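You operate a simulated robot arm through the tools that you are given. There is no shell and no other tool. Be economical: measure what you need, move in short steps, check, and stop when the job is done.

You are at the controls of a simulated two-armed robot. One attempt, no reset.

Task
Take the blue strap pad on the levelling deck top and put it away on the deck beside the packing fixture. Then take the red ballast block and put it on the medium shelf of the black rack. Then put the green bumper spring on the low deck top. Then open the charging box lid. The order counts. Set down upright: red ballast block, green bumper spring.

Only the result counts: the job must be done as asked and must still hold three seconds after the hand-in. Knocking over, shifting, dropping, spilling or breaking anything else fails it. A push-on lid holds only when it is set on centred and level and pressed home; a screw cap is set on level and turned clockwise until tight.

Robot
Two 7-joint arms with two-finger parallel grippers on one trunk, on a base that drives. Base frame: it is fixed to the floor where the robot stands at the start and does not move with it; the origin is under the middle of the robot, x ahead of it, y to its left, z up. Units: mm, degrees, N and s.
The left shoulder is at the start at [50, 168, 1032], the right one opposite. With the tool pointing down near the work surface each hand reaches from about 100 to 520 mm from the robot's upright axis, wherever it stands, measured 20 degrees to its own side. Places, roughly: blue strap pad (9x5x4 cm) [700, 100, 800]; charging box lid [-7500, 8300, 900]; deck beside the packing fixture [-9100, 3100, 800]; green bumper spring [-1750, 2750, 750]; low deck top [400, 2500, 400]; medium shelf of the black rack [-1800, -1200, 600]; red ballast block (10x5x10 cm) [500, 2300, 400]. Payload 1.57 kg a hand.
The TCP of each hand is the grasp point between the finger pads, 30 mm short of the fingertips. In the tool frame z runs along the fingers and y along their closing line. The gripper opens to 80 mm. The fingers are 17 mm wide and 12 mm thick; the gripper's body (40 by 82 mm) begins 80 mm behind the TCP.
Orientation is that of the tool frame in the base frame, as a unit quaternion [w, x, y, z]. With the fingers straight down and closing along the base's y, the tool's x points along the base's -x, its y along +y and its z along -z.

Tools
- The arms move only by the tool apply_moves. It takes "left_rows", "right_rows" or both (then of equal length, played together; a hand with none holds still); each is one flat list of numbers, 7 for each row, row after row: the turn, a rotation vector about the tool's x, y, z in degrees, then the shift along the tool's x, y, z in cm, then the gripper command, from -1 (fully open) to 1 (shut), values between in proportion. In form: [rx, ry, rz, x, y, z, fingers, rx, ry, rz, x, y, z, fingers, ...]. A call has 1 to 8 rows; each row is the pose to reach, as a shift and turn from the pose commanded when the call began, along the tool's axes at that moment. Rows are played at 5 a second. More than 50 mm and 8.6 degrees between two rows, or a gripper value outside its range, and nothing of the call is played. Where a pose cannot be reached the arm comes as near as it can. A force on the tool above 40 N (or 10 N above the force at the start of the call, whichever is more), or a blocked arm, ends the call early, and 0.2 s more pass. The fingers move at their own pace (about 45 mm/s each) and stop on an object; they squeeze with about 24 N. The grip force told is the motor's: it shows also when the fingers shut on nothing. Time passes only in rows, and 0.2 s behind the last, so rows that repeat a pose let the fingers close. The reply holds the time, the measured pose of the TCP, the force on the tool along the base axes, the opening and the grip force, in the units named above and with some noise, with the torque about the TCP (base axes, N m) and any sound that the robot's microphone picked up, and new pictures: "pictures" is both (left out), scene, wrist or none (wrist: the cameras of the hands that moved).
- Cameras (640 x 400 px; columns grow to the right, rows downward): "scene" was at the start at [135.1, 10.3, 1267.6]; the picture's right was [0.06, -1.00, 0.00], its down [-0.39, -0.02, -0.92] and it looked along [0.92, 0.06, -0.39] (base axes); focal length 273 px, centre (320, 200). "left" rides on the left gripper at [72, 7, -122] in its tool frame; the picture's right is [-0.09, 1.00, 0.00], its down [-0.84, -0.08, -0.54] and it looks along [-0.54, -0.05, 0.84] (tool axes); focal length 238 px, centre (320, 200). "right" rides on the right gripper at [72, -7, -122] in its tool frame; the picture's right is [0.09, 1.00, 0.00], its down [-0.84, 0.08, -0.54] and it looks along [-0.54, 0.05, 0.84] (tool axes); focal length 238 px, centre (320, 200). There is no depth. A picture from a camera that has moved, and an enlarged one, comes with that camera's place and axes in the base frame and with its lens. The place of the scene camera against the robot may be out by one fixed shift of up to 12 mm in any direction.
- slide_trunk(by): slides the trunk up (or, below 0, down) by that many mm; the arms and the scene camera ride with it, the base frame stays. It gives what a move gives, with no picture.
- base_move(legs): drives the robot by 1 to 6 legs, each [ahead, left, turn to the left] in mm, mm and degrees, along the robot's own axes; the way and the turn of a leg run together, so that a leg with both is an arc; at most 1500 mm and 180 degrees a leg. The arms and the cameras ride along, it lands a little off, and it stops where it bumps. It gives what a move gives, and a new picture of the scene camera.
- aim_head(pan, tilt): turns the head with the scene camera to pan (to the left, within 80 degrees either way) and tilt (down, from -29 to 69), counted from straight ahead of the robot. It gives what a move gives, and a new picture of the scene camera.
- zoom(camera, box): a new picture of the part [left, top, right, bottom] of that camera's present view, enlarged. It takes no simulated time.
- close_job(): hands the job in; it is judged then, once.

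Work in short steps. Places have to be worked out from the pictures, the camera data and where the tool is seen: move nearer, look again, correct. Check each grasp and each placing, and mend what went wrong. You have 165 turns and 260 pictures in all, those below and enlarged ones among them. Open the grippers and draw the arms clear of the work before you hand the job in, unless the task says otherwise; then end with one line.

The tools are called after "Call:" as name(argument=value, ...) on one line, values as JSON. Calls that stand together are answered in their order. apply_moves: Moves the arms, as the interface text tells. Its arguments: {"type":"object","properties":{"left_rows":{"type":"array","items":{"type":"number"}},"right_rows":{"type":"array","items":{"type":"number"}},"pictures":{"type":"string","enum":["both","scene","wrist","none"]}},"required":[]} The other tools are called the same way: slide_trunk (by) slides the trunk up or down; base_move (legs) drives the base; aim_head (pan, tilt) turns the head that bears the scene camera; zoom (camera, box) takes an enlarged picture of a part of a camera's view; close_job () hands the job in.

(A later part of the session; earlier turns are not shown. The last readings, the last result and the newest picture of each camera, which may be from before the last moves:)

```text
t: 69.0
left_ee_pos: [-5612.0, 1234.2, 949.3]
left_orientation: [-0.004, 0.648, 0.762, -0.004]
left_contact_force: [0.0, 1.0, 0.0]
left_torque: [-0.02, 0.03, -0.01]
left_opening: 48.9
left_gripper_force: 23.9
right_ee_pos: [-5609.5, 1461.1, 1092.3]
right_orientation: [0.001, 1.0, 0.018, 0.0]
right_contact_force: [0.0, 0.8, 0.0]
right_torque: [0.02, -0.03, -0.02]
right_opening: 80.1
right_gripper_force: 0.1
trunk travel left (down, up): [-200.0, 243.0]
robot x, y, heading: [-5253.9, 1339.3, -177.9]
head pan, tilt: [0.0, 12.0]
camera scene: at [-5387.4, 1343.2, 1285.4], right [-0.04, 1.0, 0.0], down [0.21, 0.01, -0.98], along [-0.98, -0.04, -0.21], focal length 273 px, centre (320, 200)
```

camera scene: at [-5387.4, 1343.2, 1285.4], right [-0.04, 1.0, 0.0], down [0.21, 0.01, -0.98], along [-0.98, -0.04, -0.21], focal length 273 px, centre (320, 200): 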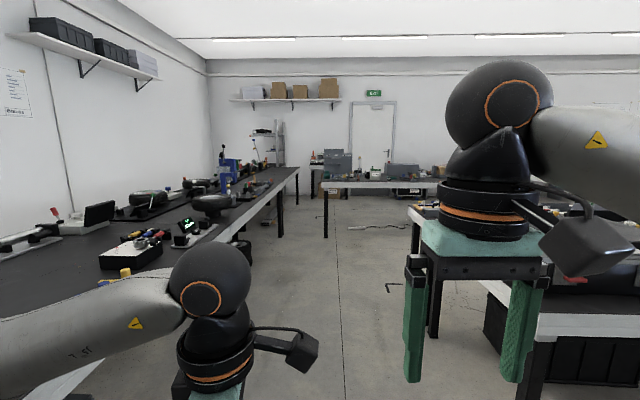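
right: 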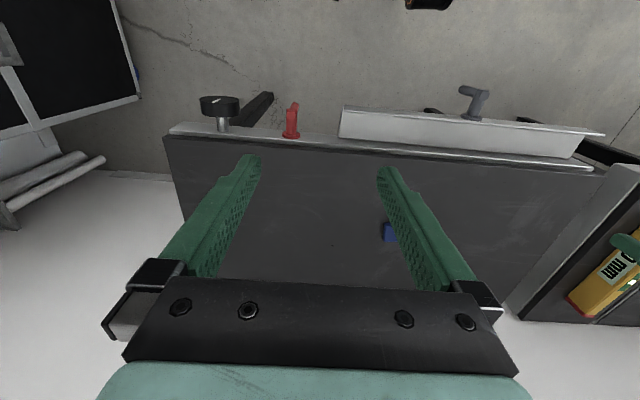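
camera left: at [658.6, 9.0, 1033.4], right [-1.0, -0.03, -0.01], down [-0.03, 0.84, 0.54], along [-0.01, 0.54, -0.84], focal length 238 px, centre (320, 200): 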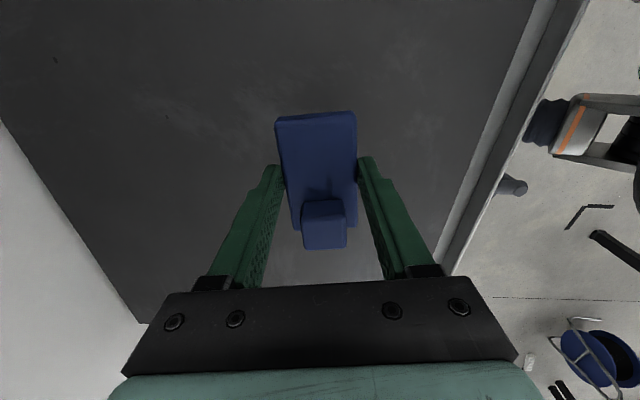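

The far bench (front edge x≈-8880) holds the target. I go on to x≈-8100.

Call:
base_move(legs=[[1450, -60, -2], [1350, 0, 0]])

Call:
aim_head(pan=-60, tilt=15)

```text
t: 82.6
left_ee_pos: [-8416.2, 1343.6, 948.4]
left_orientation: [-0.004, 0.664, 0.748, -0.003]
left_contact_force: [-0.2, 0.7, -0.7]
left_torque: [0.01, 0.04, 0.01]
left_opening: 49.0
left_gripper_force: 23.5
right_ee_pos: [-8403.4, 1570.6, 1091.7]
right_orientation: [0.0, 1.0, -0.004, 0.0]
right_contact_force: [0.4, 0.8, -0.2]
right_torque: [0.03, -0.03, 0.01]
right_opening: 80.0
right_gripper_force: 0.1
trunk travel left (down, up): [-200.0, 243.0]
robot x, y, heading: [-8057.7, 1436.7, 179.3]
head pan, tilt: [0.0, 12.0]
camera scene: at [-8187.2, 1442.1, 1285.4], right [0.01, 1.0, 0.0], down [0.21, 0.0, -0.98], along [-0.98, 0.01, -0.21], focal length 273 px, centre (320, 200)
```

scene: 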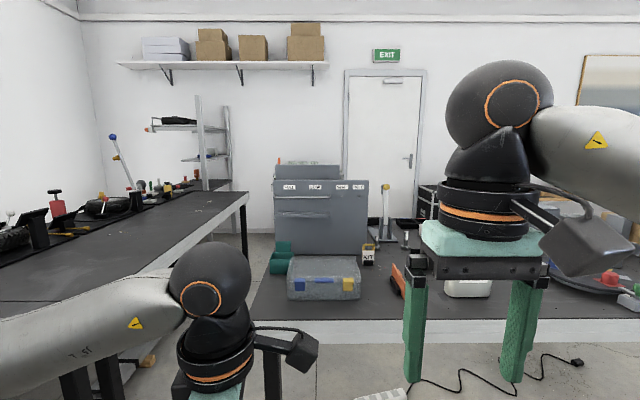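

```text
t: 83.9
left_ee_pos: [-8416.7, 1343.7, 948.3]
left_orientation: [-0.004, 0.664, 0.747, -0.003]
left_contact_force: [0.6, 0.1, -0.4]
left_torque: [-0.02, 0.0, 0.0]
left_opening: 48.8
left_gripper_force: 24.5
right_ee_pos: [-8403.4, 1571.6, 1092.5]
right_orientation: [0.0, 1.0, -0.003, 0.001]
right_contact_force: [0.3, 0.1, 0.0]
right_torque: [0.02, -0.02, -0.01]
right_opening: 80.1
right_gripper_force: 0.0
trunk travel left (down, up): [-200.0, 243.0]
robot x, y, heading: [-8057.3, 1433.8, 179.5]
head pan, tilt: [-60.0, 15.0]
camera scene: at [-8140.0, 1522.5, 1280.6], right [0.87, 0.49, 0.0], down [0.13, -0.23, -0.97], along [-0.48, 0.84, -0.26], focal length 273 px, centre (320, 200)
```

scene: 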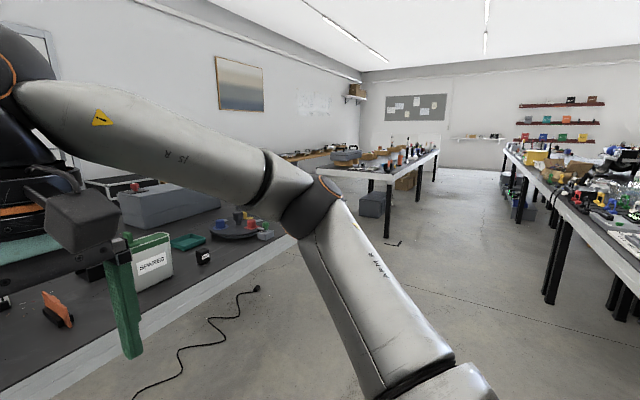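

The aisle between far bench (x<-8876) and bench 3 (x>-7500) is free; I slide right in two legs to y≈3050.

Call:
base_move(legs=[[100, -820, 0], [0, -800, 0.5]])

Call:
aim_head(pan=5, tilt=30)

```text
t: 92.2
left_ee_pos: [-8519.8, 2973.7, 948.8]
left_orientation: [-0.005, 0.656, 0.755, -0.003]
left_contact_force: [-0.6, 0.4, -0.7]
left_torque: [-0.03, -0.01, -0.01]
left_opening: 48.8
left_gripper_force: 24.4
right_ee_pos: [-8512.5, 3202.0, 1092.4]
right_orientation: [0.0, 1.0, 0.007, 0.0]
right_contact_force: [-0.3, -0.6, -0.2]
right_torque: [0.0, 0.0, 0.02]
right_opening: 80.2
right_gripper_force: 0.1
trunk travel left (down, up): [-200.0, 243.0]
robot x, y, heading: [-8159.5, 3074.7, -178.9]
head pan, tilt: [-60.0, 15.0]
camera scene: at [-8246.2, 3160.3, 1280.6], right [0.86, 0.51, 0.0], down [0.13, -0.22, -0.97], along [-0.5, 0.83, -0.26], focal length 273 px, centre (320, 200)
```

scene: 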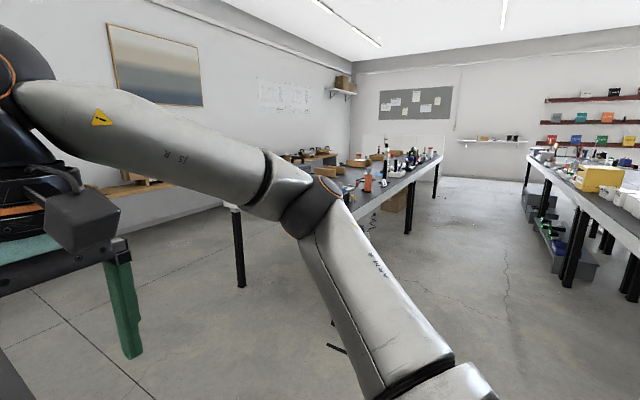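

```text
t: 93.6
left_ee_pos: [-8519.1, 2974.2, 947.9]
left_orientation: [-0.005, 0.655, 0.755, -0.003]
left_contact_force: [0.8, 1.1, -1.0]
left_torque: [-0.02, 0.02, 0.0]
left_opening: 48.9
left_gripper_force: 24.4
right_ee_pos: [-8512.0, 3201.4, 1091.8]
right_orientation: [0.0, 1.0, 0.008, 0.0]
right_contact_force: [0.4, 0.7, -0.3]
right_torque: [-0.03, 0.01, -0.02]
right_opening: 79.8
right_gripper_force: 0.0
trunk travel left (down, up): [-200.0, 243.0]
robot x, y, heading: [-8161.3, 3076.3, -179.0]
head pan, tilt: [5.0, 30.0]
camera scene: at [-8288.2, 3070.7, 1256.4], right [-0.1, 0.99, 0.0], down [0.5, 0.05, -0.87], along [-0.86, -0.09, -0.5], focal length 273 px, centre (320, 200)
```

scene: 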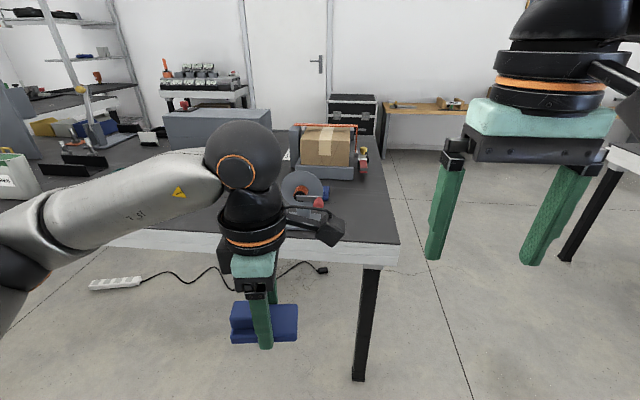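

The packing fixture (box in grey frame) stands on the right end of the bench; the free spot [-9100, 3100] is in front-right of it. I drive nearer with the spot on the left hand's side.

Call:
base_move(legs=[[250, -130, -1]])

Call:
aim_head(pan=5, tilt=42)

```text
t: 95.5
left_ee_pos: [-8763.5, 3110.7, 949.3]
left_orientation: [-0.004, 0.662, 0.749, -0.004]
left_contact_force: [-0.2, 0.1, -0.4]
left_torque: [0.0, 0.02, 0.02]
left_opening: 48.7
left_gripper_force: 23.7
right_ee_pos: [-8749.8, 3338.2, 1092.3]
right_orientation: [0.0, 1.0, -0.002, 0.0]
right_contact_force: [-0.6, 0.5, -1.0]
right_torque: [0.01, -0.02, -0.03]
right_opening: 80.1
right_gripper_force: 0.1
trunk travel left (down, up): [-200.0, 243.0]
robot x, y, heading: [-8401.8, 3206.9, 179.5]
head pan, tilt: [5.0, 30.0]
camera scene: at [-8530.0, 3202.4, 1256.3], right [-0.08, 1.0, 0.0], down [0.5, 0.04, -0.87], along [-0.86, -0.07, -0.5], focal length 273 px, centre (320, 200)
```

scene: 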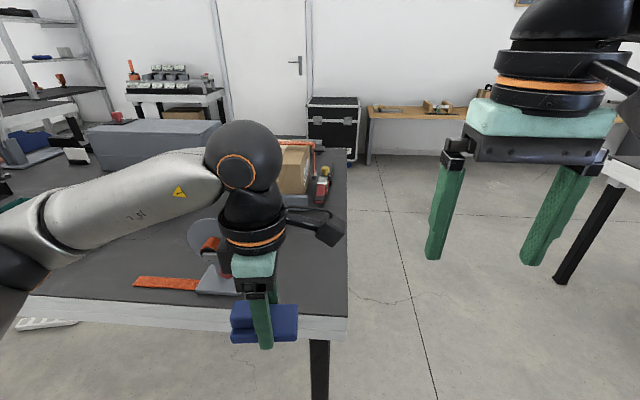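

```text
t: 96.3
left_ee_pos: [-8761.5, 3109.9, 948.6]
left_orientation: [-0.005, 0.663, 0.749, -0.004]
left_contact_force: [-0.3, 0.6, -0.1]
left_torque: [0.02, 0.01, -0.03]
left_opening: 48.9
left_gripper_force: 24.4
right_ee_pos: [-8750.0, 3338.6, 1093.1]
right_orientation: [0.001, 1.0, -0.002, 0.0]
right_contact_force: [-0.2, -0.1, 0.3]
right_torque: [0.02, 0.0, -0.01]
right_opening: 79.9
right_gripper_force: 0.0
trunk travel left (down, up): [-200.0, 243.0]
robot x, y, heading: [-8401.4, 3206.9, 179.7]
head pan, tilt: [5.0, 42.0]
camera scene: at [-8523.0, 3202.8, 1238.1], right [-0.08, 1.0, 0.0], down [0.67, 0.05, -0.74], along [-0.74, -0.06, -0.67], focal length 273 px, centre (320, 200)
```

scene: 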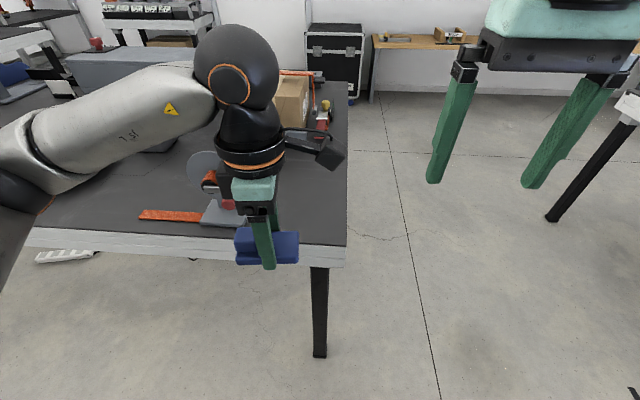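

I check the left wrist view to see the free area.

Call:
zoom(camera="left", box=[0, 0, 640, 400])

Call:
zoom(camera="scene", box=[140, 70, 380, 270])

```text
1.00 times, centred on (320, 200) of left
camera zoom: at [-8763.5, 3183.2, 1071.4], right [1.0, 0.03, -0.01], down [0.03, -0.84, 0.54], along [0.01, -0.54, -0.84], focal length 238 px, centre (320, 200)
```

zoom: 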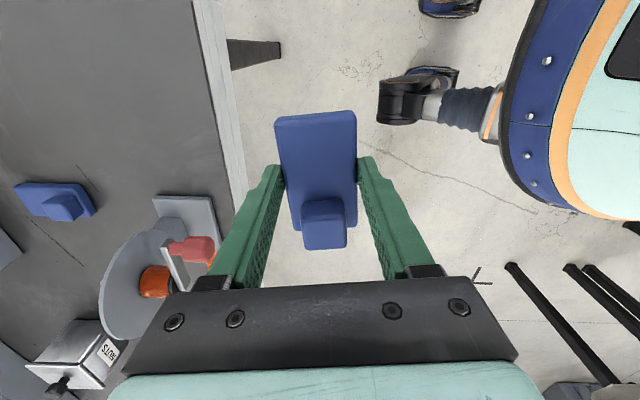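

```text
2.00 times, centred on (260, 170) of scene
camera zoom: at [-8523.0, 3202.8, 1238.1], right [-0.08, 1.0, 0.0], down [0.67, 0.05, -0.74], along [-0.74, -0.06, -0.67], focal length 546 px, centre (440, 260)
```

zoom: 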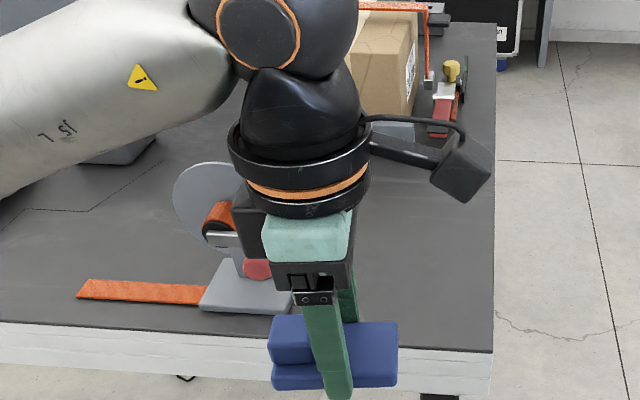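

A second blue pad already lies at about [-9117, 3000]; the free place beside is [-9100, 3115]. I drive 205 mm closer.

Call:
base_move(legs=[[205, 0, 0]])

Call:
zoom(camera="left", box=[0, 0, 640, 400])

```text
t: 97.9
left_ee_pos: [-8964.1, 3109.3, 948.5]
left_orientation: [-0.005, 0.661, 0.75, -0.003]
left_contact_force: [0.6, 0.2, -0.6]
left_torque: [-0.02, 0.02, 0.06]
left_opening: 48.6
left_gripper_force: 24.1
right_ee_pos: [-8953.6, 3336.5, 1092.7]
right_orientation: [-0.001, 1.0, -0.001, 0.0]
right_contact_force: [0.0, -0.4, -0.2]
right_torque: [0.0, 0.0, 0.0]
right_opening: 80.0
right_gripper_force: 0.0
trunk travel left (down, up): [-200.0, 243.0]
robot x, y, heading: [-8602.6, 3207.9, 180.1]
head pan, tilt: [5.0, 42.0]
camera scene: at [-8725.0, 3202.8, 1238.0], right [-0.09, 1.0, 0.0], down [0.67, 0.06, -0.74], along [-0.74, -0.06, -0.67], focal length 273 px, centre (320, 200)
```

scene: 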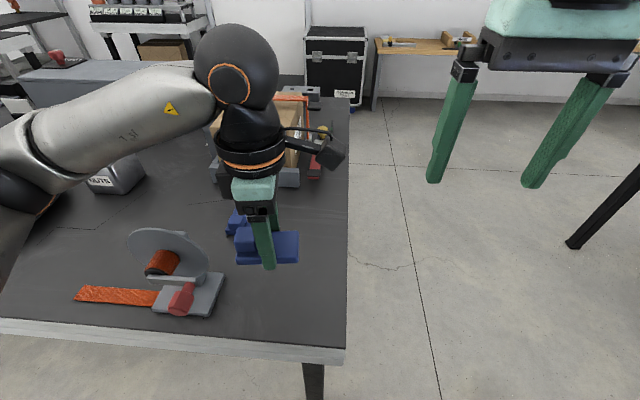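

```text
1.00 times, centred on (320, 200) of left
camera zoom: at [-8965.4, 3181.8, 1071.3], right [1.0, 0.03, -0.01], down [0.03, -0.84, 0.54], along [0.01, -0.54, -0.84], focal length 238 px, centre (320, 200)
```

zoom: 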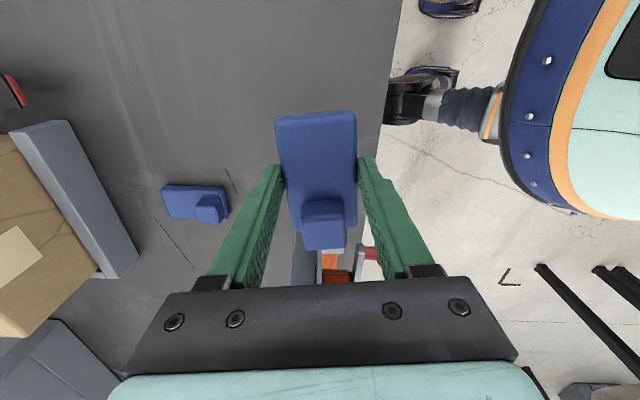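

Moving the pad above [-9100, 3118] at TCP z≈860.

Call:
apply_moves(left_rows=[0, 0, 0, 0.9, -4.4, 1, 1, 0, 0, 0, 1.8, -8.9, 2.5, 1, 0, 0, 0, 2.6, -13.4, 5, 1, 0, 0, 0, 2.6, -13.4, 8.8, 1, 0, 0, 0, 2.6, -13.4, 8.8, 1])

Call:
zoom(camera="scene", box=[180, 150, 340, 270])

```text
refused: row 3 steps farther than a row can; nothing moved
```

```text
3.33 times, centred on (260, 210) of scene
camera zoom: at [-8725.0, 3202.8, 1238.0], right [-0.09, 1.0, 0.0], down [0.67, 0.06, -0.74], along [-0.74, -0.06, -0.67], focal length 911 px, centre (520, 167)
```

zoom: 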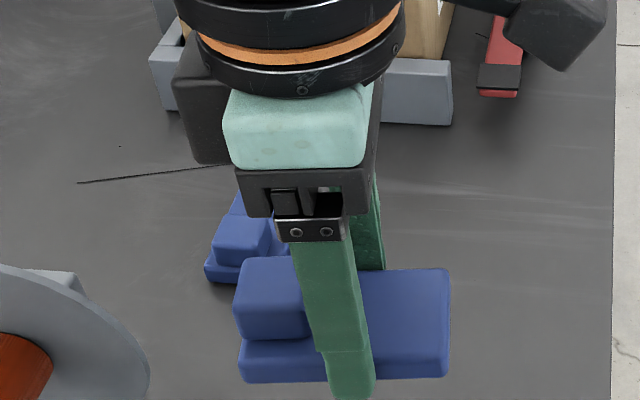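

Call:
apply_moves(left_rows=[0, 0, 0, 0.9, -3.4, 1, 1, 0, 0, 0, 1.8, -6.8, 2.5, 1, 0, 0, 0, 2.6, -10, 4, 1, 0, 0, 0, 2.6, -13.4, 6, 1, 0, 0, 0, 2.6, -13.4, 8.8, 1, 0, 0, 0, 2.6, -13.4, 8.8, 1])

Call:
zoom(camera="scene", box=[180, 120, 340, 240])

```text
t: 99.3
left_ee_pos: [-9101.9, 3118.7, 863.0]
left_orientation: [-0.004, 0.662, 0.75, -0.004]
left_contact_force: [0.1, 0.4, -0.3]
left_torque: [-0.02, -0.03, -0.02]
left_opening: 48.8
left_gripper_force: 24.1
right_ee_pos: [-8951.8, 3337.0, 1092.5]
right_orientation: [0.0, 1.0, 0.0, 0.0]
right_contact_force: [-0.2, -0.3, 0.0]
right_torque: [-0.03, -0.01, -0.01]
right_opening: 79.8
right_gripper_force: 0.1
trunk travel left (down, up): [-200.0, 243.0]
robot x, y, heading: [-8602.7, 3207.7, 179.7]
head pan, tilt: [5.0, 42.0]
camera scene: at [-8724.7, 3202.8, 1238.1], right [-0.09, 1.0, 0.0], down [0.67, 0.06, -0.74], along [-0.74, -0.06, -0.67], focal length 273 px, centre (320, 200)
camera left: at [-9103.3, 3190.2, 985.1], right [1.0, 0.03, -0.01], down [0.03, -0.84, 0.54], along [0.01, -0.54, -0.84], focal length 238 px, centre (320, 200)
```

scene: 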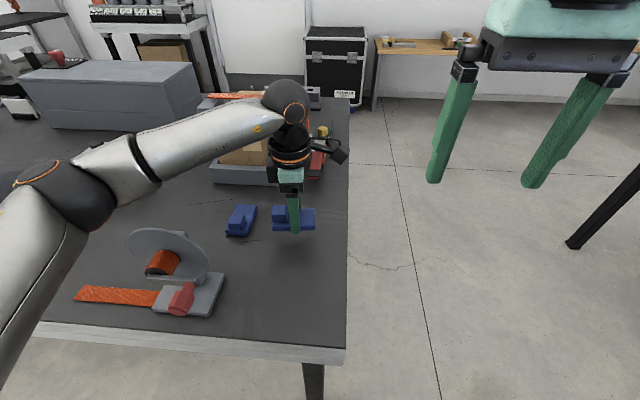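
left: 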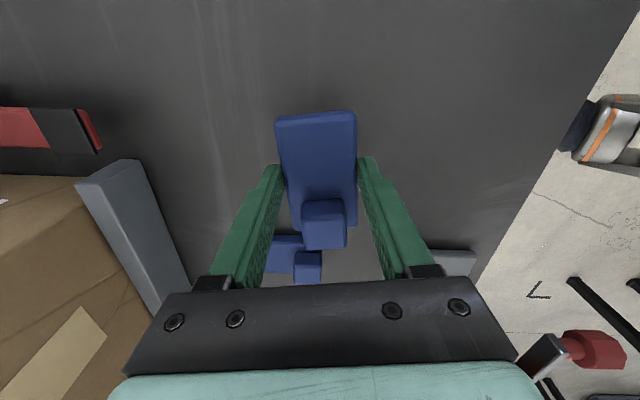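

```text
3.33 times, centred on (260, 180) of scene
camera zoom: at [-8724.7, 3202.8, 1238.1], right [-0.09, 1.0, 0.0], down [0.67, 0.06, -0.74], along [-0.74, -0.06, -0.67], focal length 911 px, centre (520, 267)
```

zoom: 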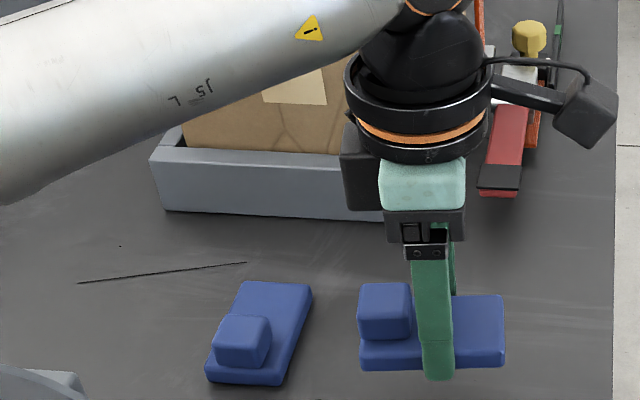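

Well placed beside the other pad. I lower until contact is felt.

Call:
apply_moves(left_rows=[0, 0, 0, 0, 0, 1.5, 1, 0, 0, 0, 0, 0, 3, 1, 0, 0, 0, 0, 0, 3.8, 1, 0, 0, 0, 0, 0, 4.2, 1, 0, 0, 0, 0, 0, 4.5, 1, 0, 0, 0, 0, 0, 4.8, 1], pictures="none")

Call:
zoom(camera="scene", box=[220, 170, 340, 245])

```text
t: 100.7
left_ee_pos: [-9101.8, 3118.7, 812.4]
left_orientation: [-0.004, 0.661, 0.75, -0.003]
left_contact_force: [-0.1, -0.2, 0.4]
left_torque: [0.02, -0.03, 0.0]
left_opening: 49.0
left_gripper_force: 23.8
right_ee_pos: [-8952.7, 3337.4, 1092.6]
right_orientation: [0.0, 1.0, 0.0, 0.0]
right_contact_force: [0.0, 0.1, 0.4]
right_torque: [0.03, 0.0, 0.0]
right_opening: 80.1
right_gripper_force: 0.1
trunk travel left (down, up): [-200.0, 243.0]
robot x, y, heading: [-8602.0, 3207.0, 179.9]
head pan, tilt: [5.0, 42.0]
```

```text
5.33 times, centred on (280, 208) of scene
camera zoom: at [-8724.6, 3202.8, 1238.1], right [-0.09, 1.0, 0.0], down [0.67, 0.06, -0.74], along [-0.74, -0.06, -0.67], focal length 1457 px, centre (533, 160)
```

zoom: 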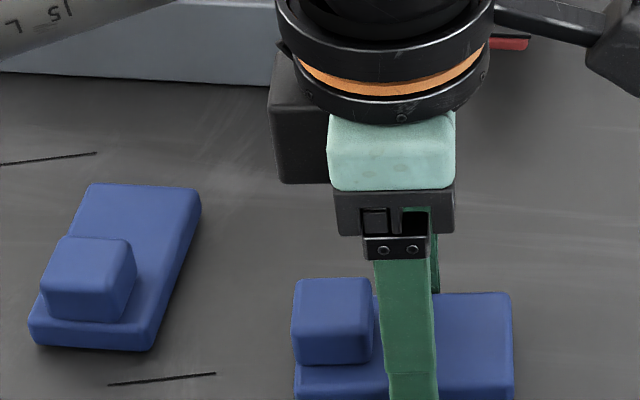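

Call:
apply_moves(left_rows=[0, 0, 0, 0, 0, 0.25, 1, 0, 0, 0, 0, 0, 0.5, 1, 0, 0, 0, 0, 0, 0.75, 1, 0, 0, 0, 0, 0, 1.0, 1], pictures="wrist")

Call:
zoom(camera="scene", box=[220, 190, 340, 265])

```text
t: 101.8
left_ee_pos: [-9101.9, 3120.6, 809.4]
left_orientation: [-0.007, 0.662, 0.749, -0.004]
left_contact_force: [7.3, -3.4, 15.2]
left_torque: [-0.19, -0.66, -0.1]
left_opening: 49.2
left_gripper_force: 23.9
right_ee_pos: [-8951.2, 3336.0, 1093.6]
right_orientation: [0.0, 1.0, 0.001, -0.001]
right_contact_force: [-0.9, 0.1, 0.8]
right_torque: [0.01, 0.02, -0.01]
right_opening: 80.0
right_gripper_force: 0.0
trunk travel left (down, up): [-200.0, 243.0]
robot x, y, heading: [-8602.9, 3206.3, -180.1]
head pan, tilt: [5.0, 42.0]
stopped in row 4 (left hand): the force on the tool passed its limit (the readings are from after the stop); the commanded pose is now the measured one
camera left: at [-9102.4, 3191.7, 933.2], right [1.0, 0.03, -0.02], down [0.04, -0.84, 0.54], along [0.0, -0.54, -0.84], focal length 238 px, centre (320, 200)
```

left: 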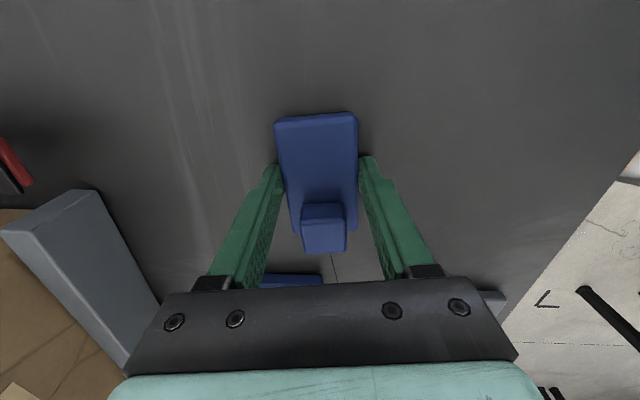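

```text
5.33 times, centred on (280, 228) of scene
camera zoom: at [-8723.0, 3202.6, 1237.9], right [-0.09, 1.0, 0.0], down [0.67, 0.06, -0.74], along [-0.74, -0.06, -0.67], focal length 1457 px, centre (533, 53)
```

zoom: 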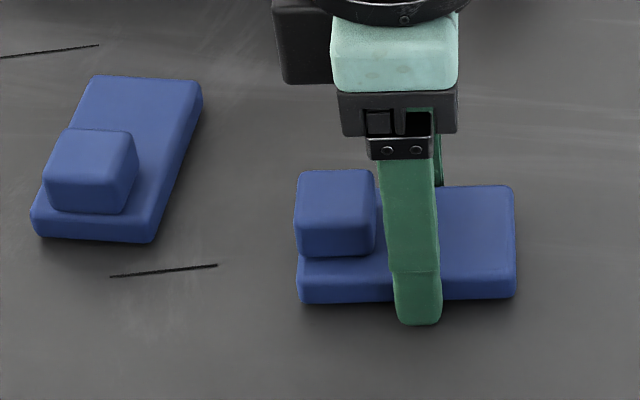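

Contact at TCP 809. I ease 1 mm, open, and lift straight up.

Call:
apply_moves(left_rows=[0, 0, 0, 0, 0, -0.1, 1, 0, 0, 0, 0, 0, -0.1, 0.2, 0, 0, 0, 0, 0, -0.1, -1, 0, 0, 0, 0, 0, -0.1, -1, 0, 0, 0, 0, 0, -0.1, -1, 0, 0, 0, 0, 0, -3, -1, 0, 0, 0, 0, 0, -7, -1, 0, 0, 0, 0, 0, -11, -1], pictures="both")

```text
t: 103.6
left_ee_pos: [-9100.0, 3117.2, 919.0]
left_orientation: [-0.007, 0.661, 0.75, -0.004]
left_contact_force: [-0.2, -0.2, 0.6]
left_torque: [-0.01, -0.02, 0.0]
left_opening: 80.2
left_gripper_force: 0.0
right_ee_pos: [-8951.0, 3337.5, 1092.8]
right_orientation: [0.0, 1.0, 0.0, -0.001]
right_contact_force: [0.5, -0.3, -0.1]
right_torque: [-0.04, 0.01, 0.01]
right_opening: 80.1
right_gripper_force: 0.0
trunk travel left (down, up): [-200.0, 243.0]
robot x, y, heading: [-8605.6, 3205.7, 180.1]
head pan, tilt: [5.0, 42.0]
camera scene: at [-8724.4, 3202.8, 1238.0], right [-0.09, 1.0, 0.0], down [0.67, 0.06, -0.74], along [-0.74, -0.06, -0.67], focal length 273 px, centre (320, 200)
camera left: at [-9101.7, 3188.4, 1041.3], right [1.0, 0.03, -0.01], down [0.04, -0.84, 0.54], along [0.01, -0.54, -0.84], focal length 238 px, centre (320, 200)
```

scene: 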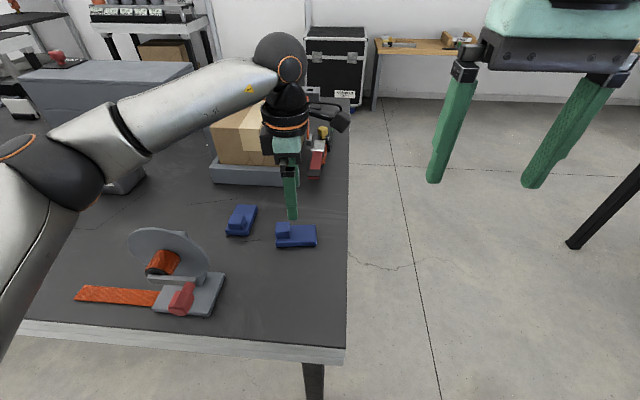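
left: 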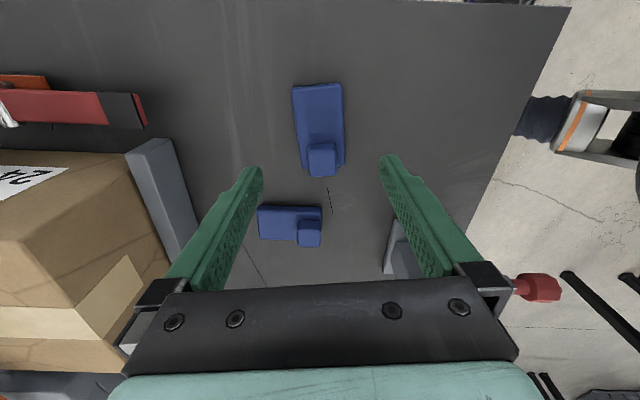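

Pad is set down well. I back off, tuck the left hand and turn around.

Call:
base_move(legs=[[-400, 0, 0]])

Call:
apply_moves(left_rows=[0, 0, 0, -0.5, 4, -2, -1, 0, 0, 0, -1, 8, -5, -1, 0, 0, 0, -1.6, 12, -8, -1], pictures="none")

Call:
aim_head(pan=0, tilt=20)

Call:
base_move(legs=[[0, 0, 90], [0, 0, 90]])

```text
t: 106.1
left_ee_pos: [-8705.6, 3116.7, 919.7]
left_orientation: [-0.007, 0.663, 0.749, -0.004]
left_contact_force: [0.4, 0.0, -0.3]
left_torque: [0.03, 0.02, -0.01]
left_opening: 80.2
left_gripper_force: 0.1
right_ee_pos: [-8557.7, 3336.4, 1092.5]
right_orientation: [0.0, 1.0, -0.001, 0.001]
right_contact_force: [-0.8, 0.2, -0.1]
right_torque: [-0.02, 0.02, 0.02]
right_opening: 79.9
right_gripper_force: 0.1
trunk travel left (down, up): [-200.0, 243.0]
robot x, y, heading: [-8208.6, 3207.4, 180.0]
head pan, tilt: [5.0, 42.0]
camera scene: at [-8329.6, 3202.4, 1238.1], right [-0.08, 1.0, 0.0], down [0.67, 0.06, -0.74], along [-0.74, -0.06, -0.67], focal length 273 px, centre (320, 200)
```

scene: 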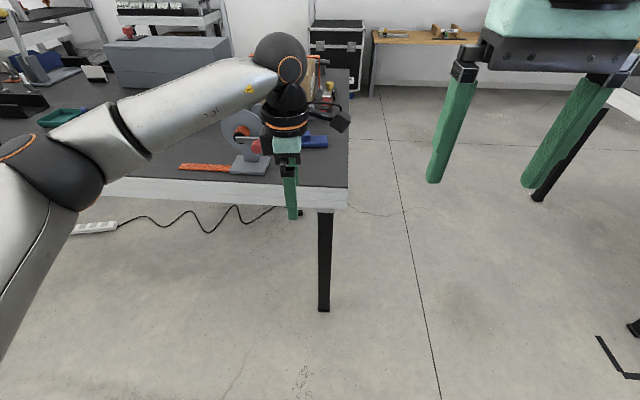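

```text
refused: row 2 steps farther than a row can; nothing moved
```

```text
t: 106.9
left_ee_pos: [-8706.3, 3118.0, 918.7]
left_orientation: [-0.008, 0.662, 0.749, -0.004]
left_contact_force: [0.0, -0.3, 0.3]
left_torque: [0.0, 0.02, 0.0]
left_opening: 80.1
left_gripper_force: 0.0
right_ee_pos: [-8557.7, 3337.8, 1092.1]
right_orientation: [0.0, 1.0, -0.001, 0.0]
right_contact_force: [0.2, 0.2, 0.2]
right_torque: [0.04, -0.02, -0.01]
right_opening: 80.0
right_gripper_force: 0.1
trunk travel left (down, up): [-200.0, 243.0]
robot x, y, heading: [-8210.0, 3204.5, 179.8]
head pan, tilt: [0.0, 20.0]
camera scene: at [-8339.7, 3209.7, 1272.4], right [0.0, 1.0, 0.0], down [0.34, 0.0, -0.94], along [-0.94, 0.0, -0.34], focal length 273 px, centre (320, 200)
```

scene: 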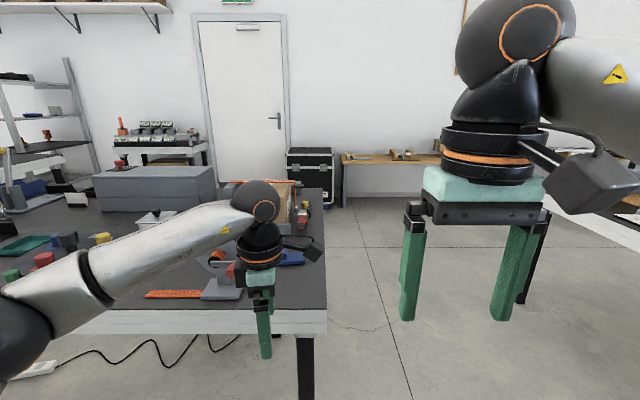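

```text
t: 114.9
left_ee_pos: [-7711.1, 3281.6, 918.7]
left_orientation: [-0.004, 0.742, -0.67, 0.007]
left_contact_force: [0.2, 0.1, -0.6]
left_torque: [0.0, 0.03, 0.01]
left_opening: 79.9
left_gripper_force: 0.0
right_ee_pos: [-7863.9, 3063.7, 1092.4]
right_orientation: [-0.001, 0.012, 1.0, -0.001]
right_contact_force: [-0.6, -0.3, 0.3]
right_torque: [-0.01, -0.02, -0.02]
right_opening: 79.9
right_gripper_force: 0.1
trunk travel left (down, up): [-200.0, 243.0]
robot x, y, heading: [-8209.1, 3199.6, -1.5]
head pan, tilt: [0.0, 20.0]
camera scene: at [-8073.5, 3206.0, 1272.4], right [-0.03, -1.0, 0.0], down [-0.34, 0.01, -0.94], along [0.94, -0.02, -0.34], focal length 273 px, centre (320, 200)
```

scene: 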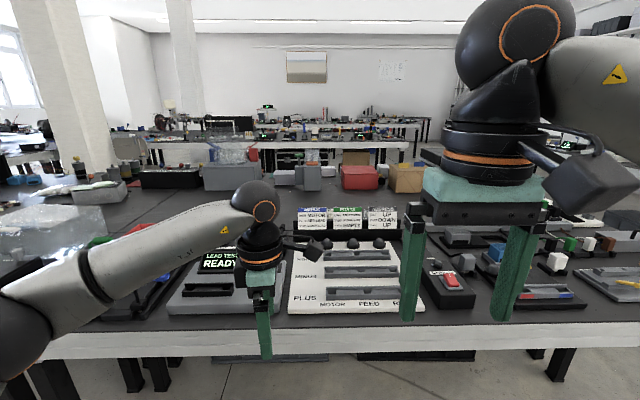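

Now tuck the left hand, slide to y≈1340 and drive back east along the corridor.

Call:
apply_moves(left_rows=[0, 0, 0, 0, 4, -1, -1, 0, 0, 0, 0, 8, -3, -1, 0, 0, 0, 0, 12, -5, -1, 0, 0, 0, 0, 14, -8, -1], pictures="none")

Call:
base_move(legs=[[0, -930, 1.5], [0, -930, 0]])

Call:
aim_head(pan=0, tilt=15)

```text
t: 115.9
left_ee_pos: [-7852.3, 3269.5, 996.1]
left_orientation: [-0.004, 0.742, -0.671, 0.007]
left_contact_force: [0.4, -0.1, 0.6]
left_torque: [0.03, -0.02, 0.02]
left_opening: 80.3
left_gripper_force: 0.0
right_ee_pos: [-7864.7, 3065.0, 1093.7]
right_orientation: [0.001, 0.012, 1.0, 0.0]
right_contact_force: [-0.5, 0.2, 0.7]
right_torque: [0.03, -0.03, 0.04]
right_opening: 79.9
right_gripper_force: 0.1
trunk travel left (down, up): [-200.0, 243.0]
robot x, y, heading: [-8209.8, 3206.3, -1.4]
head pan, tilt: [0.0, 20.0]
```

```text
t: 125.4
left_ee_pos: [-7844.5, 1400.2, 996.7]
left_orientation: [-0.005, 0.761, -0.648, 0.007]
left_contact_force: [0.2, -1.3, 0.0]
left_torque: [0.01, 0.02, -0.01]
left_opening: 80.1
left_gripper_force: 0.1
right_ee_pos: [-7848.3, 1194.9, 1093.7]
right_orientation: [0.0, -0.016, 1.0, 0.0]
right_contact_force: [1.3, 0.9, -0.4]
right_torque: [0.0, 0.01, -0.01]
right_opening: 80.0
right_gripper_force: 0.1
trunk travel left (down, up): [-200.0, 243.0]
robot x, y, heading: [-8198.6, 1312.6, 1.5]
head pan, tilt: [0.0, 20.0]
camera scene: at [-8063.3, 1323.5, 1272.4], right [0.03, -1.0, 0.0], down [-0.34, -0.01, -0.94], along [0.94, 0.03, -0.34], focal length 273 px, centre (320, 200)
```

scene: 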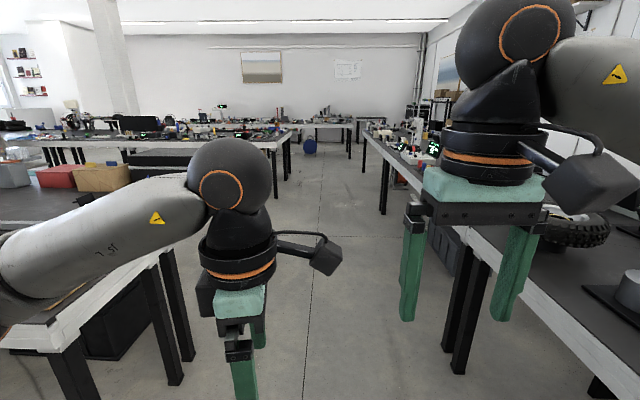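

```text
t: 126.0
left_ee_pos: [-7845.4, 1399.6, 994.6]
left_orientation: [-0.005, 0.761, -0.649, 0.007]
left_contact_force: [-0.7, -0.3, 0.6]
left_torque: [0.01, -0.02, 0.01]
left_opening: 79.9
left_gripper_force: 0.1
right_ee_pos: [-7846.3, 1194.7, 1093.1]
right_orientation: [0.0, -0.017, 1.0, 0.0]
right_contact_force: [-0.9, 0.4, 0.6]
right_torque: [-0.02, 0.04, -0.03]
right_opening: 80.0
right_gripper_force: 0.1
trunk travel left (down, up): [-200.0, 243.0]
robot x, y, heading: [-8198.0, 1316.1, 1.9]
head pan, tilt: [0.0, 15.0]
camera scene: at [-8063.0, 1323.6, 1280.5], right [0.03, -1.0, 0.0], down [-0.26, -0.01, -0.97], along [0.97, 0.03, -0.26], focal length 273 px, centre (320, 200)
```

scene: 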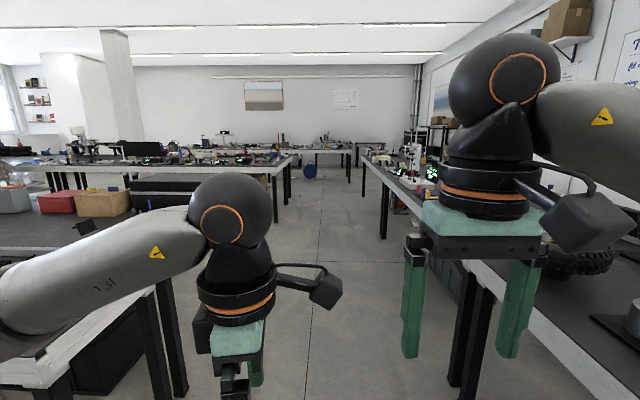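

Call:
base_move(legs=[[1490, -20, -1.6], [1500, 0, 0]])

```text
t: 140.4
left_ee_pos: [-4864.7, 1412.3, 994.6]
left_orientation: [-0.005, 0.75, -0.661, 0.007]
left_contact_force: [-0.5, 0.6, 0.1]
left_torque: [-0.02, 0.0, -0.02]
left_opening: 79.8
left_gripper_force: 0.0
right_ee_pos: [-4873.7, 1207.0, 1092.7]
right_orientation: [0.0, 0.0, 1.0, 0.0]
right_contact_force: [-0.6, -1.2, -0.5]
right_torque: [0.03, 0.0, -0.02]
right_opening: 80.2
right_gripper_force: 0.0
trunk travel left (down, up): [-200.0, 243.0]
robot x, y, heading: [-5224.4, 1345.0, -0.2]
head pan, tilt: [0.0, 15.0]
camera scene: at [-5085.6, 1344.0, 1280.6], right [0.0, -1.0, 0.0], down [-0.26, 0.0, -0.97], along [0.97, 0.0, -0.26], focal length 273 px, centre (320, 200)
```

scene: 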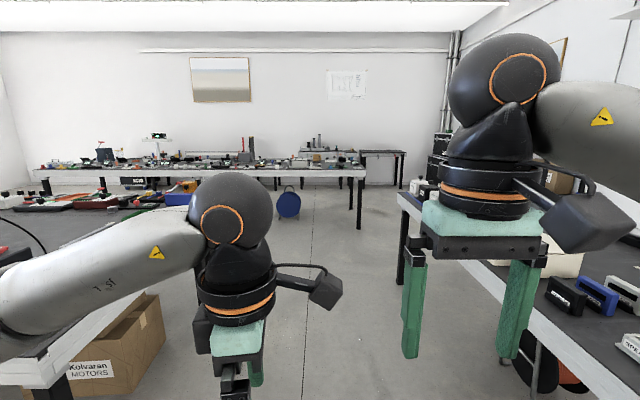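

Call:
base_move(legs=[[1500, 0, 0.2], [1320, 0, 0], [0, -1080, 0], [1200, 0, 0]])

```text
t: 165.0
left_ee_pos: [-795.5, 397.7, 993.9]
left_orientation: [-0.004, 0.757, -0.653, 0.007]
left_contact_force: [-0.2, 0.4, 0.1]
left_torque: [-0.01, 0.01, 0.01]
left_opening: 80.1
left_gripper_force: 0.1
right_ee_pos: [-798.6, 192.5, 1092.9]
right_orientation: [0.0, -0.011, 1.0, 0.0]
right_contact_force: [0.1, -0.2, 0.0]
right_torque: [0.02, -0.02, 0.01]
right_opening: 79.9
right_gripper_force: 0.1
trunk travel left (down, up): [-200.0, 243.0]
robot x, y, heading: [-1150.5, 317.4, 1.2]
head pan, tilt: [0.0, 15.0]
camera scene: at [-1013.6, 324.1, 1280.6], right [0.02, -1.0, 0.0], down [-0.26, -0.01, -0.97], along [0.97, 0.02, -0.26], focal length 273 px, centre (320, 200)
```

scene: 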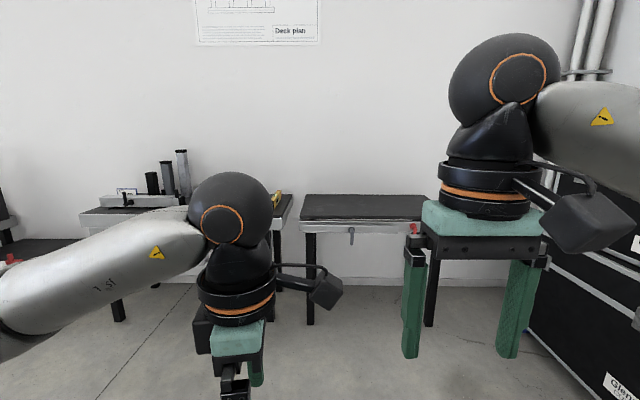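

Call:
base_move(legs=[[950, 0, -1.2], [0, 900, 0], [0, 750, 0]])

Call:
aim_head(pan=15, tilt=38)

```text
t: 178.0
left_ee_pos: [132.5, 2059.1, 994.9]
left_orientation: [-0.005, 0.753, -0.658, 0.007]
left_contact_force: [0.2, -1.0, -0.2]
left_torque: [-0.03, 0.0, -0.01]
left_opening: 79.8
left_gripper_force: 0.0
right_ee_pos: [125.2, 1853.8, 1092.8]
right_orientation: [0.0, -0.003, 1.0, 0.0]
right_contact_force: [-0.3, 0.2, 0.0]
right_torque: [0.0, 0.0, 0.03]
right_opening: 80.0
right_gripper_force: 0.1
trunk travel left (down, up): [-200.0, 243.0]
robot x, y, heading: [-224.8, 1983.7, 0.5]
head pan, tilt: [0.0, 15.0]
camera scene: at [-88.0, 1989.3, 1280.6], right [0.01, -1.0, 0.0], down [-0.26, 0.0, -0.97], along [0.97, 0.01, -0.26], focal length 273 px, centre (320, 200)
```

scene: 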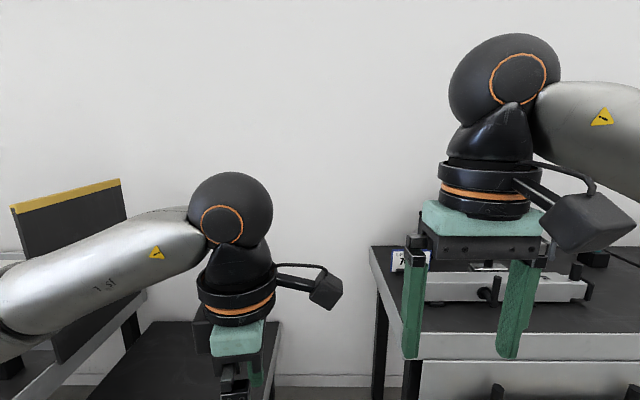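

```text
t: 178.8
left_ee_pos: [131.7, 2059.0, 995.5]
left_orientation: [-0.005, 0.753, -0.658, 0.008]
left_contact_force: [0.4, 0.0, -0.1]
left_torque: [-0.01, 0.0, 0.01]
left_opening: 80.1
left_gripper_force: 0.1
right_ee_pos: [124.4, 1853.4, 1092.9]
right_orientation: [0.0, -0.003, 1.0, 0.0]
right_contact_force: [0.4, 0.1, -0.3]
right_torque: [-0.01, -0.02, 0.03]
right_opening: 80.0
right_gripper_force: 0.0
trunk travel left (down, up): [-200.0, 243.0]
robot x, y, heading: [-227.4, 1986.6, 0.3]
head pan, tilt: [15.0, 38.0]
camera scene: at [-98.2, 2011.4, 1244.1], right [0.26, -0.96, 0.0], down [-0.59, -0.16, -0.79], along [0.76, 0.21, -0.62], focal length 273 px, centre (320, 200)
```

scene: 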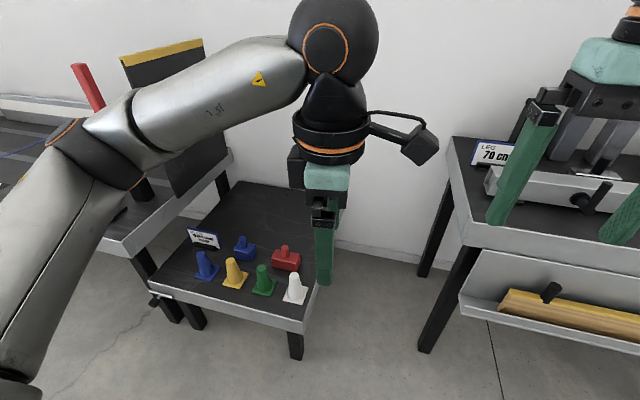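

Call:
zoom(camera="scene", box=[150, 180, 350, 330])

```text
2.67 times, centred on (250, 255) of scene
camera zoom: at [-98.2, 2011.4, 1244.1], right [0.26, -0.96, 0.0], down [-0.59, -0.16, -0.79], along [0.76, 0.21, -0.62], focal length 728 px, centre (507, 53)
```

zoom: 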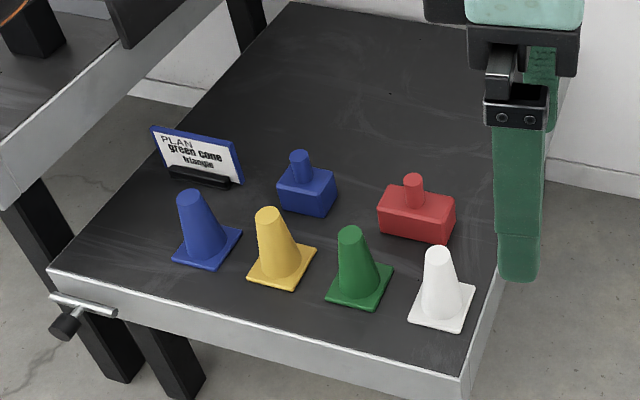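

The red block (body with a peg) stands at about [503, 2311], long side along y, cones in front of it. I'll use the right hand, with the robot turned 40° left so the idle left arm stays clear of the neighbouring bench and panel.

Call:
base_move(legs=[[0, 0, 40], [300, -54, 0]])

Call:
aim_head(pan=-20, tilt=50)

```text
t: 182.8
left_ee_pos: [257.5, 2422.9, 995.7]
left_orientation: [-0.005, 0.933, -0.36, 0.005]
left_contact_force: [0.4, 0.2, -0.2]
left_torque: [-0.04, 0.02, -0.01]
left_opening: 80.0
left_gripper_force: 0.2
right_ee_pos: [384.5, 2261.3, 1091.8]
right_orientation: [0.0, -0.346, 0.938, 0.0]
right_contact_force: [-0.4, 0.2, -0.3]
right_torque: [0.01, 0.01, -0.01]
right_opening: 79.8
right_gripper_force: 0.1
trunk travel left (down, up): [-200.0, 243.0]
robot x, y, heading: [33.8, 2132.6, 40.7]
head pan, tilt: [15.0, 38.0]
camera scene: at [116.6, 2236.7, 1244.0], right [0.82, -0.57, 0.0], down [-0.35, -0.51, -0.79], along [0.45, 0.65, -0.62], focal length 273 px, centre (320, 200)
```

scene: 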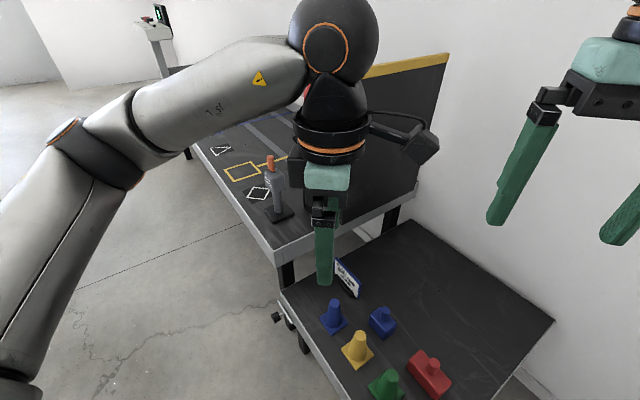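

```text
t: 183.8
left_ee_pos: [258.4, 2423.2, 996.1]
left_orientation: [-0.007, 0.933, -0.36, 0.006]
left_contact_force: [-0.5, 0.0, 0.1]
left_torque: [0.01, 0.0, 0.0]
left_opening: 79.8
left_gripper_force: 0.1
right_ee_pos: [384.3, 2261.9, 1092.9]
right_orientation: [0.0, -0.347, 0.938, 0.0]
right_contact_force: [0.2, -0.4, 0.0]
right_torque: [0.01, 0.01, 0.05]
right_opening: 80.2
right_gripper_force: 0.0
trunk travel left (down, up): [-200.0, 243.0]
robot x, y, heading: [33.7, 2135.6, 40.8]
head pan, tilt: [-20.0, 50.0]
camera scene: at [139.6, 2192.5, 1226.9], right [0.35, -0.94, 0.0], down [-0.72, -0.27, -0.64], along [0.6, 0.23, -0.77], focal length 273 px, centre (320, 200)
```

scene: 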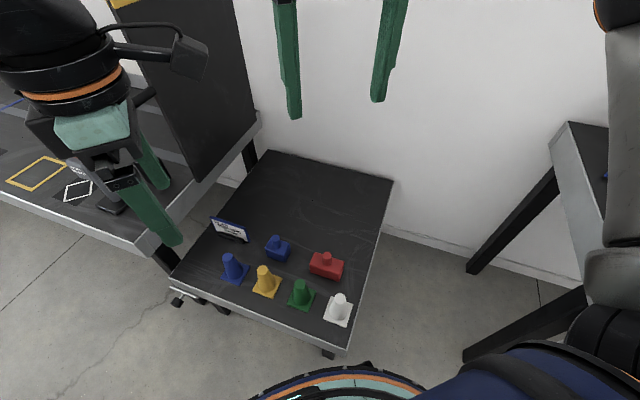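

Call:
zoom(camera="scene", box=[200, 210, 376, 320])

```text
3.64 times, centred on (288, 265) of scene
camera zoom: at [139.6, 2192.5, 1226.9], right [0.35, -0.94, 0.0], down [-0.72, -0.27, -0.64], along [0.6, 0.23, -0.77], focal length 993 px, centre (436, -36)
```

zoom: 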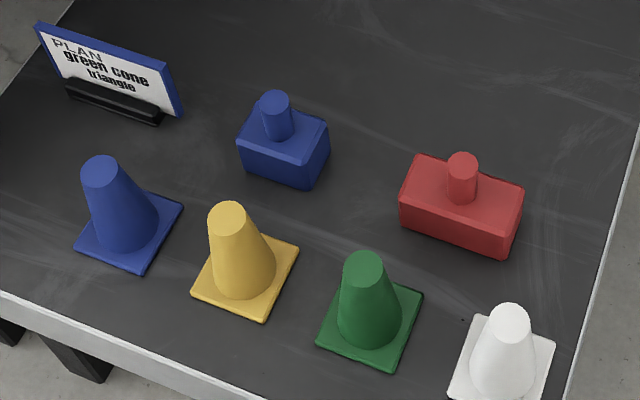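

Block centre ≈ [517, 2315], closing axis ≈ x. I creep 45 mm nearer and bring the right hand above it, turning 49° counter-clockwise.

Call:
base_move(legs=[[44, -19, 0]])

Call:
apply_moves(right_rows=[0, 0, -6, -1.1, -0.3, 4, -1, 0, 0, -12, -2.3, -0.7, 8, -1, 0, 0, -18, -3.4, -1, 12, -1, 0, 0, -24, -4.5, -1.3, 16, -1, 0, 0, -30, -5.7, -1.7, 20, -1, 0, 0, -36, -6.8, -2, 24, -1, 0, 0, -42, -8, -2.3, 28, -1, 0, 0, -49, -9.1, -2.7, 32, -1], pictures="both")

```text
t: 184.6
left_ee_pos: [259.2, 2421.9, 994.6]
left_orientation: [-0.006, 0.933, -0.36, 0.006]
left_contact_force: [0.2, 0.2, 0.0]
left_torque: [0.0, -0.02, -0.02]
left_opening: 80.1
left_gripper_force: 0.1
right_ee_pos: [384.9, 2262.0, 1092.4]
right_orientation: [0.0, -0.347, 0.938, 0.001]
right_contact_force: [-0.6, -0.4, 0.1]
right_torque: [-0.02, 0.0, 0.02]
right_opening: 80.1
right_gripper_force: 0.1
trunk travel left (down, up): [-200.0, 243.0]
robot x, y, heading: [36.6, 2134.8, 40.4]
head pan, tilt: [-20.0, 50.0]
stopped in leg 1: the robot was blocked; the commanded pose is now the measured one
camera scene: at [141.3, 2193.3, 1226.9], right [0.35, -0.94, 0.0], down [-0.72, -0.27, -0.64], along [0.6, 0.22, -0.77], focal length 273 px, centre (320, 200)
```

scene: 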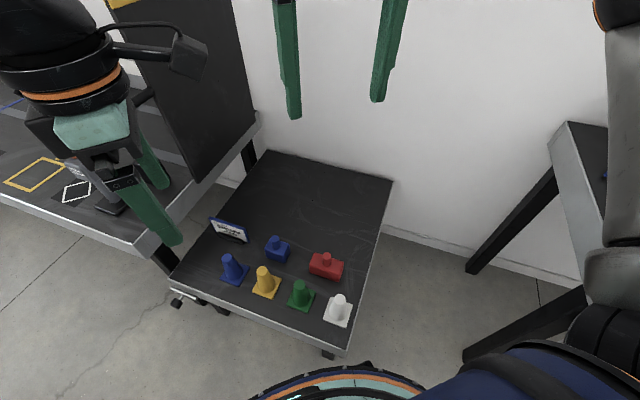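

```text
t: 186.4
left_ee_pos: [260.6, 2422.9, 995.3]
left_orientation: [-0.006, 0.933, -0.361, 0.006]
left_contact_force: [0.3, -0.7, 0.1]
left_torque: [0.02, 0.0, 0.01]
left_opening: 80.0
left_gripper_force: 0.1
right_ee_pos: [471.9, 2297.5, 776.4]
right_orientation: [0.001, -0.705, 0.709, 0.001]
right_contact_force: [-1.0, -0.1, -0.5]
right_torque: [0.01, 0.04, 0.0]
right_opening: 80.0
right_gripper_force: 0.1
trunk travel left (down, up): [-200.0, 243.0]
robot x, y, heading: [36.3, 2137.2, 40.4]
head pan, tilt: [-20.0, 50.0]
camera scene: at [141.5, 2193.4, 1226.9], right [0.35, -0.94, 0.0], down [-0.72, -0.27, -0.64], along [0.6, 0.22, -0.77], focal length 273 px, centre (320, 200)
camera right: at [478.2, 2225.7, 898.7], right [-1.0, -0.09, 0.0], down [-0.07, 0.84, 0.54], along [-0.05, 0.54, -0.84], focal length 238 px, centre (320, 200)
```

scene: 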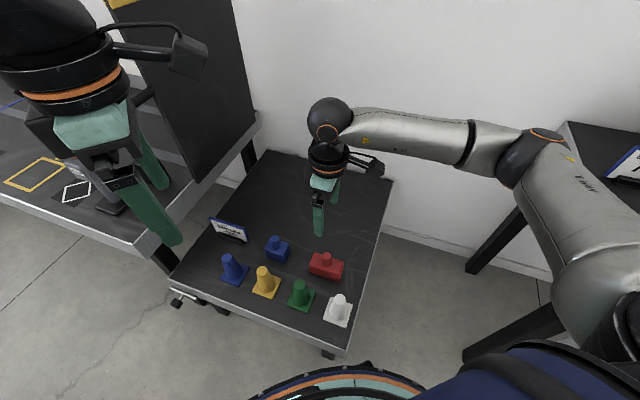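
right: 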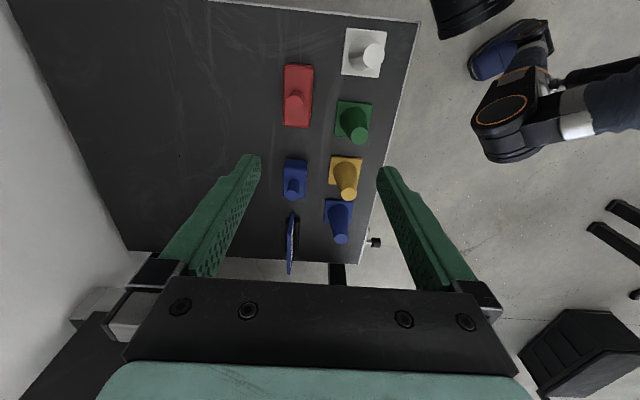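

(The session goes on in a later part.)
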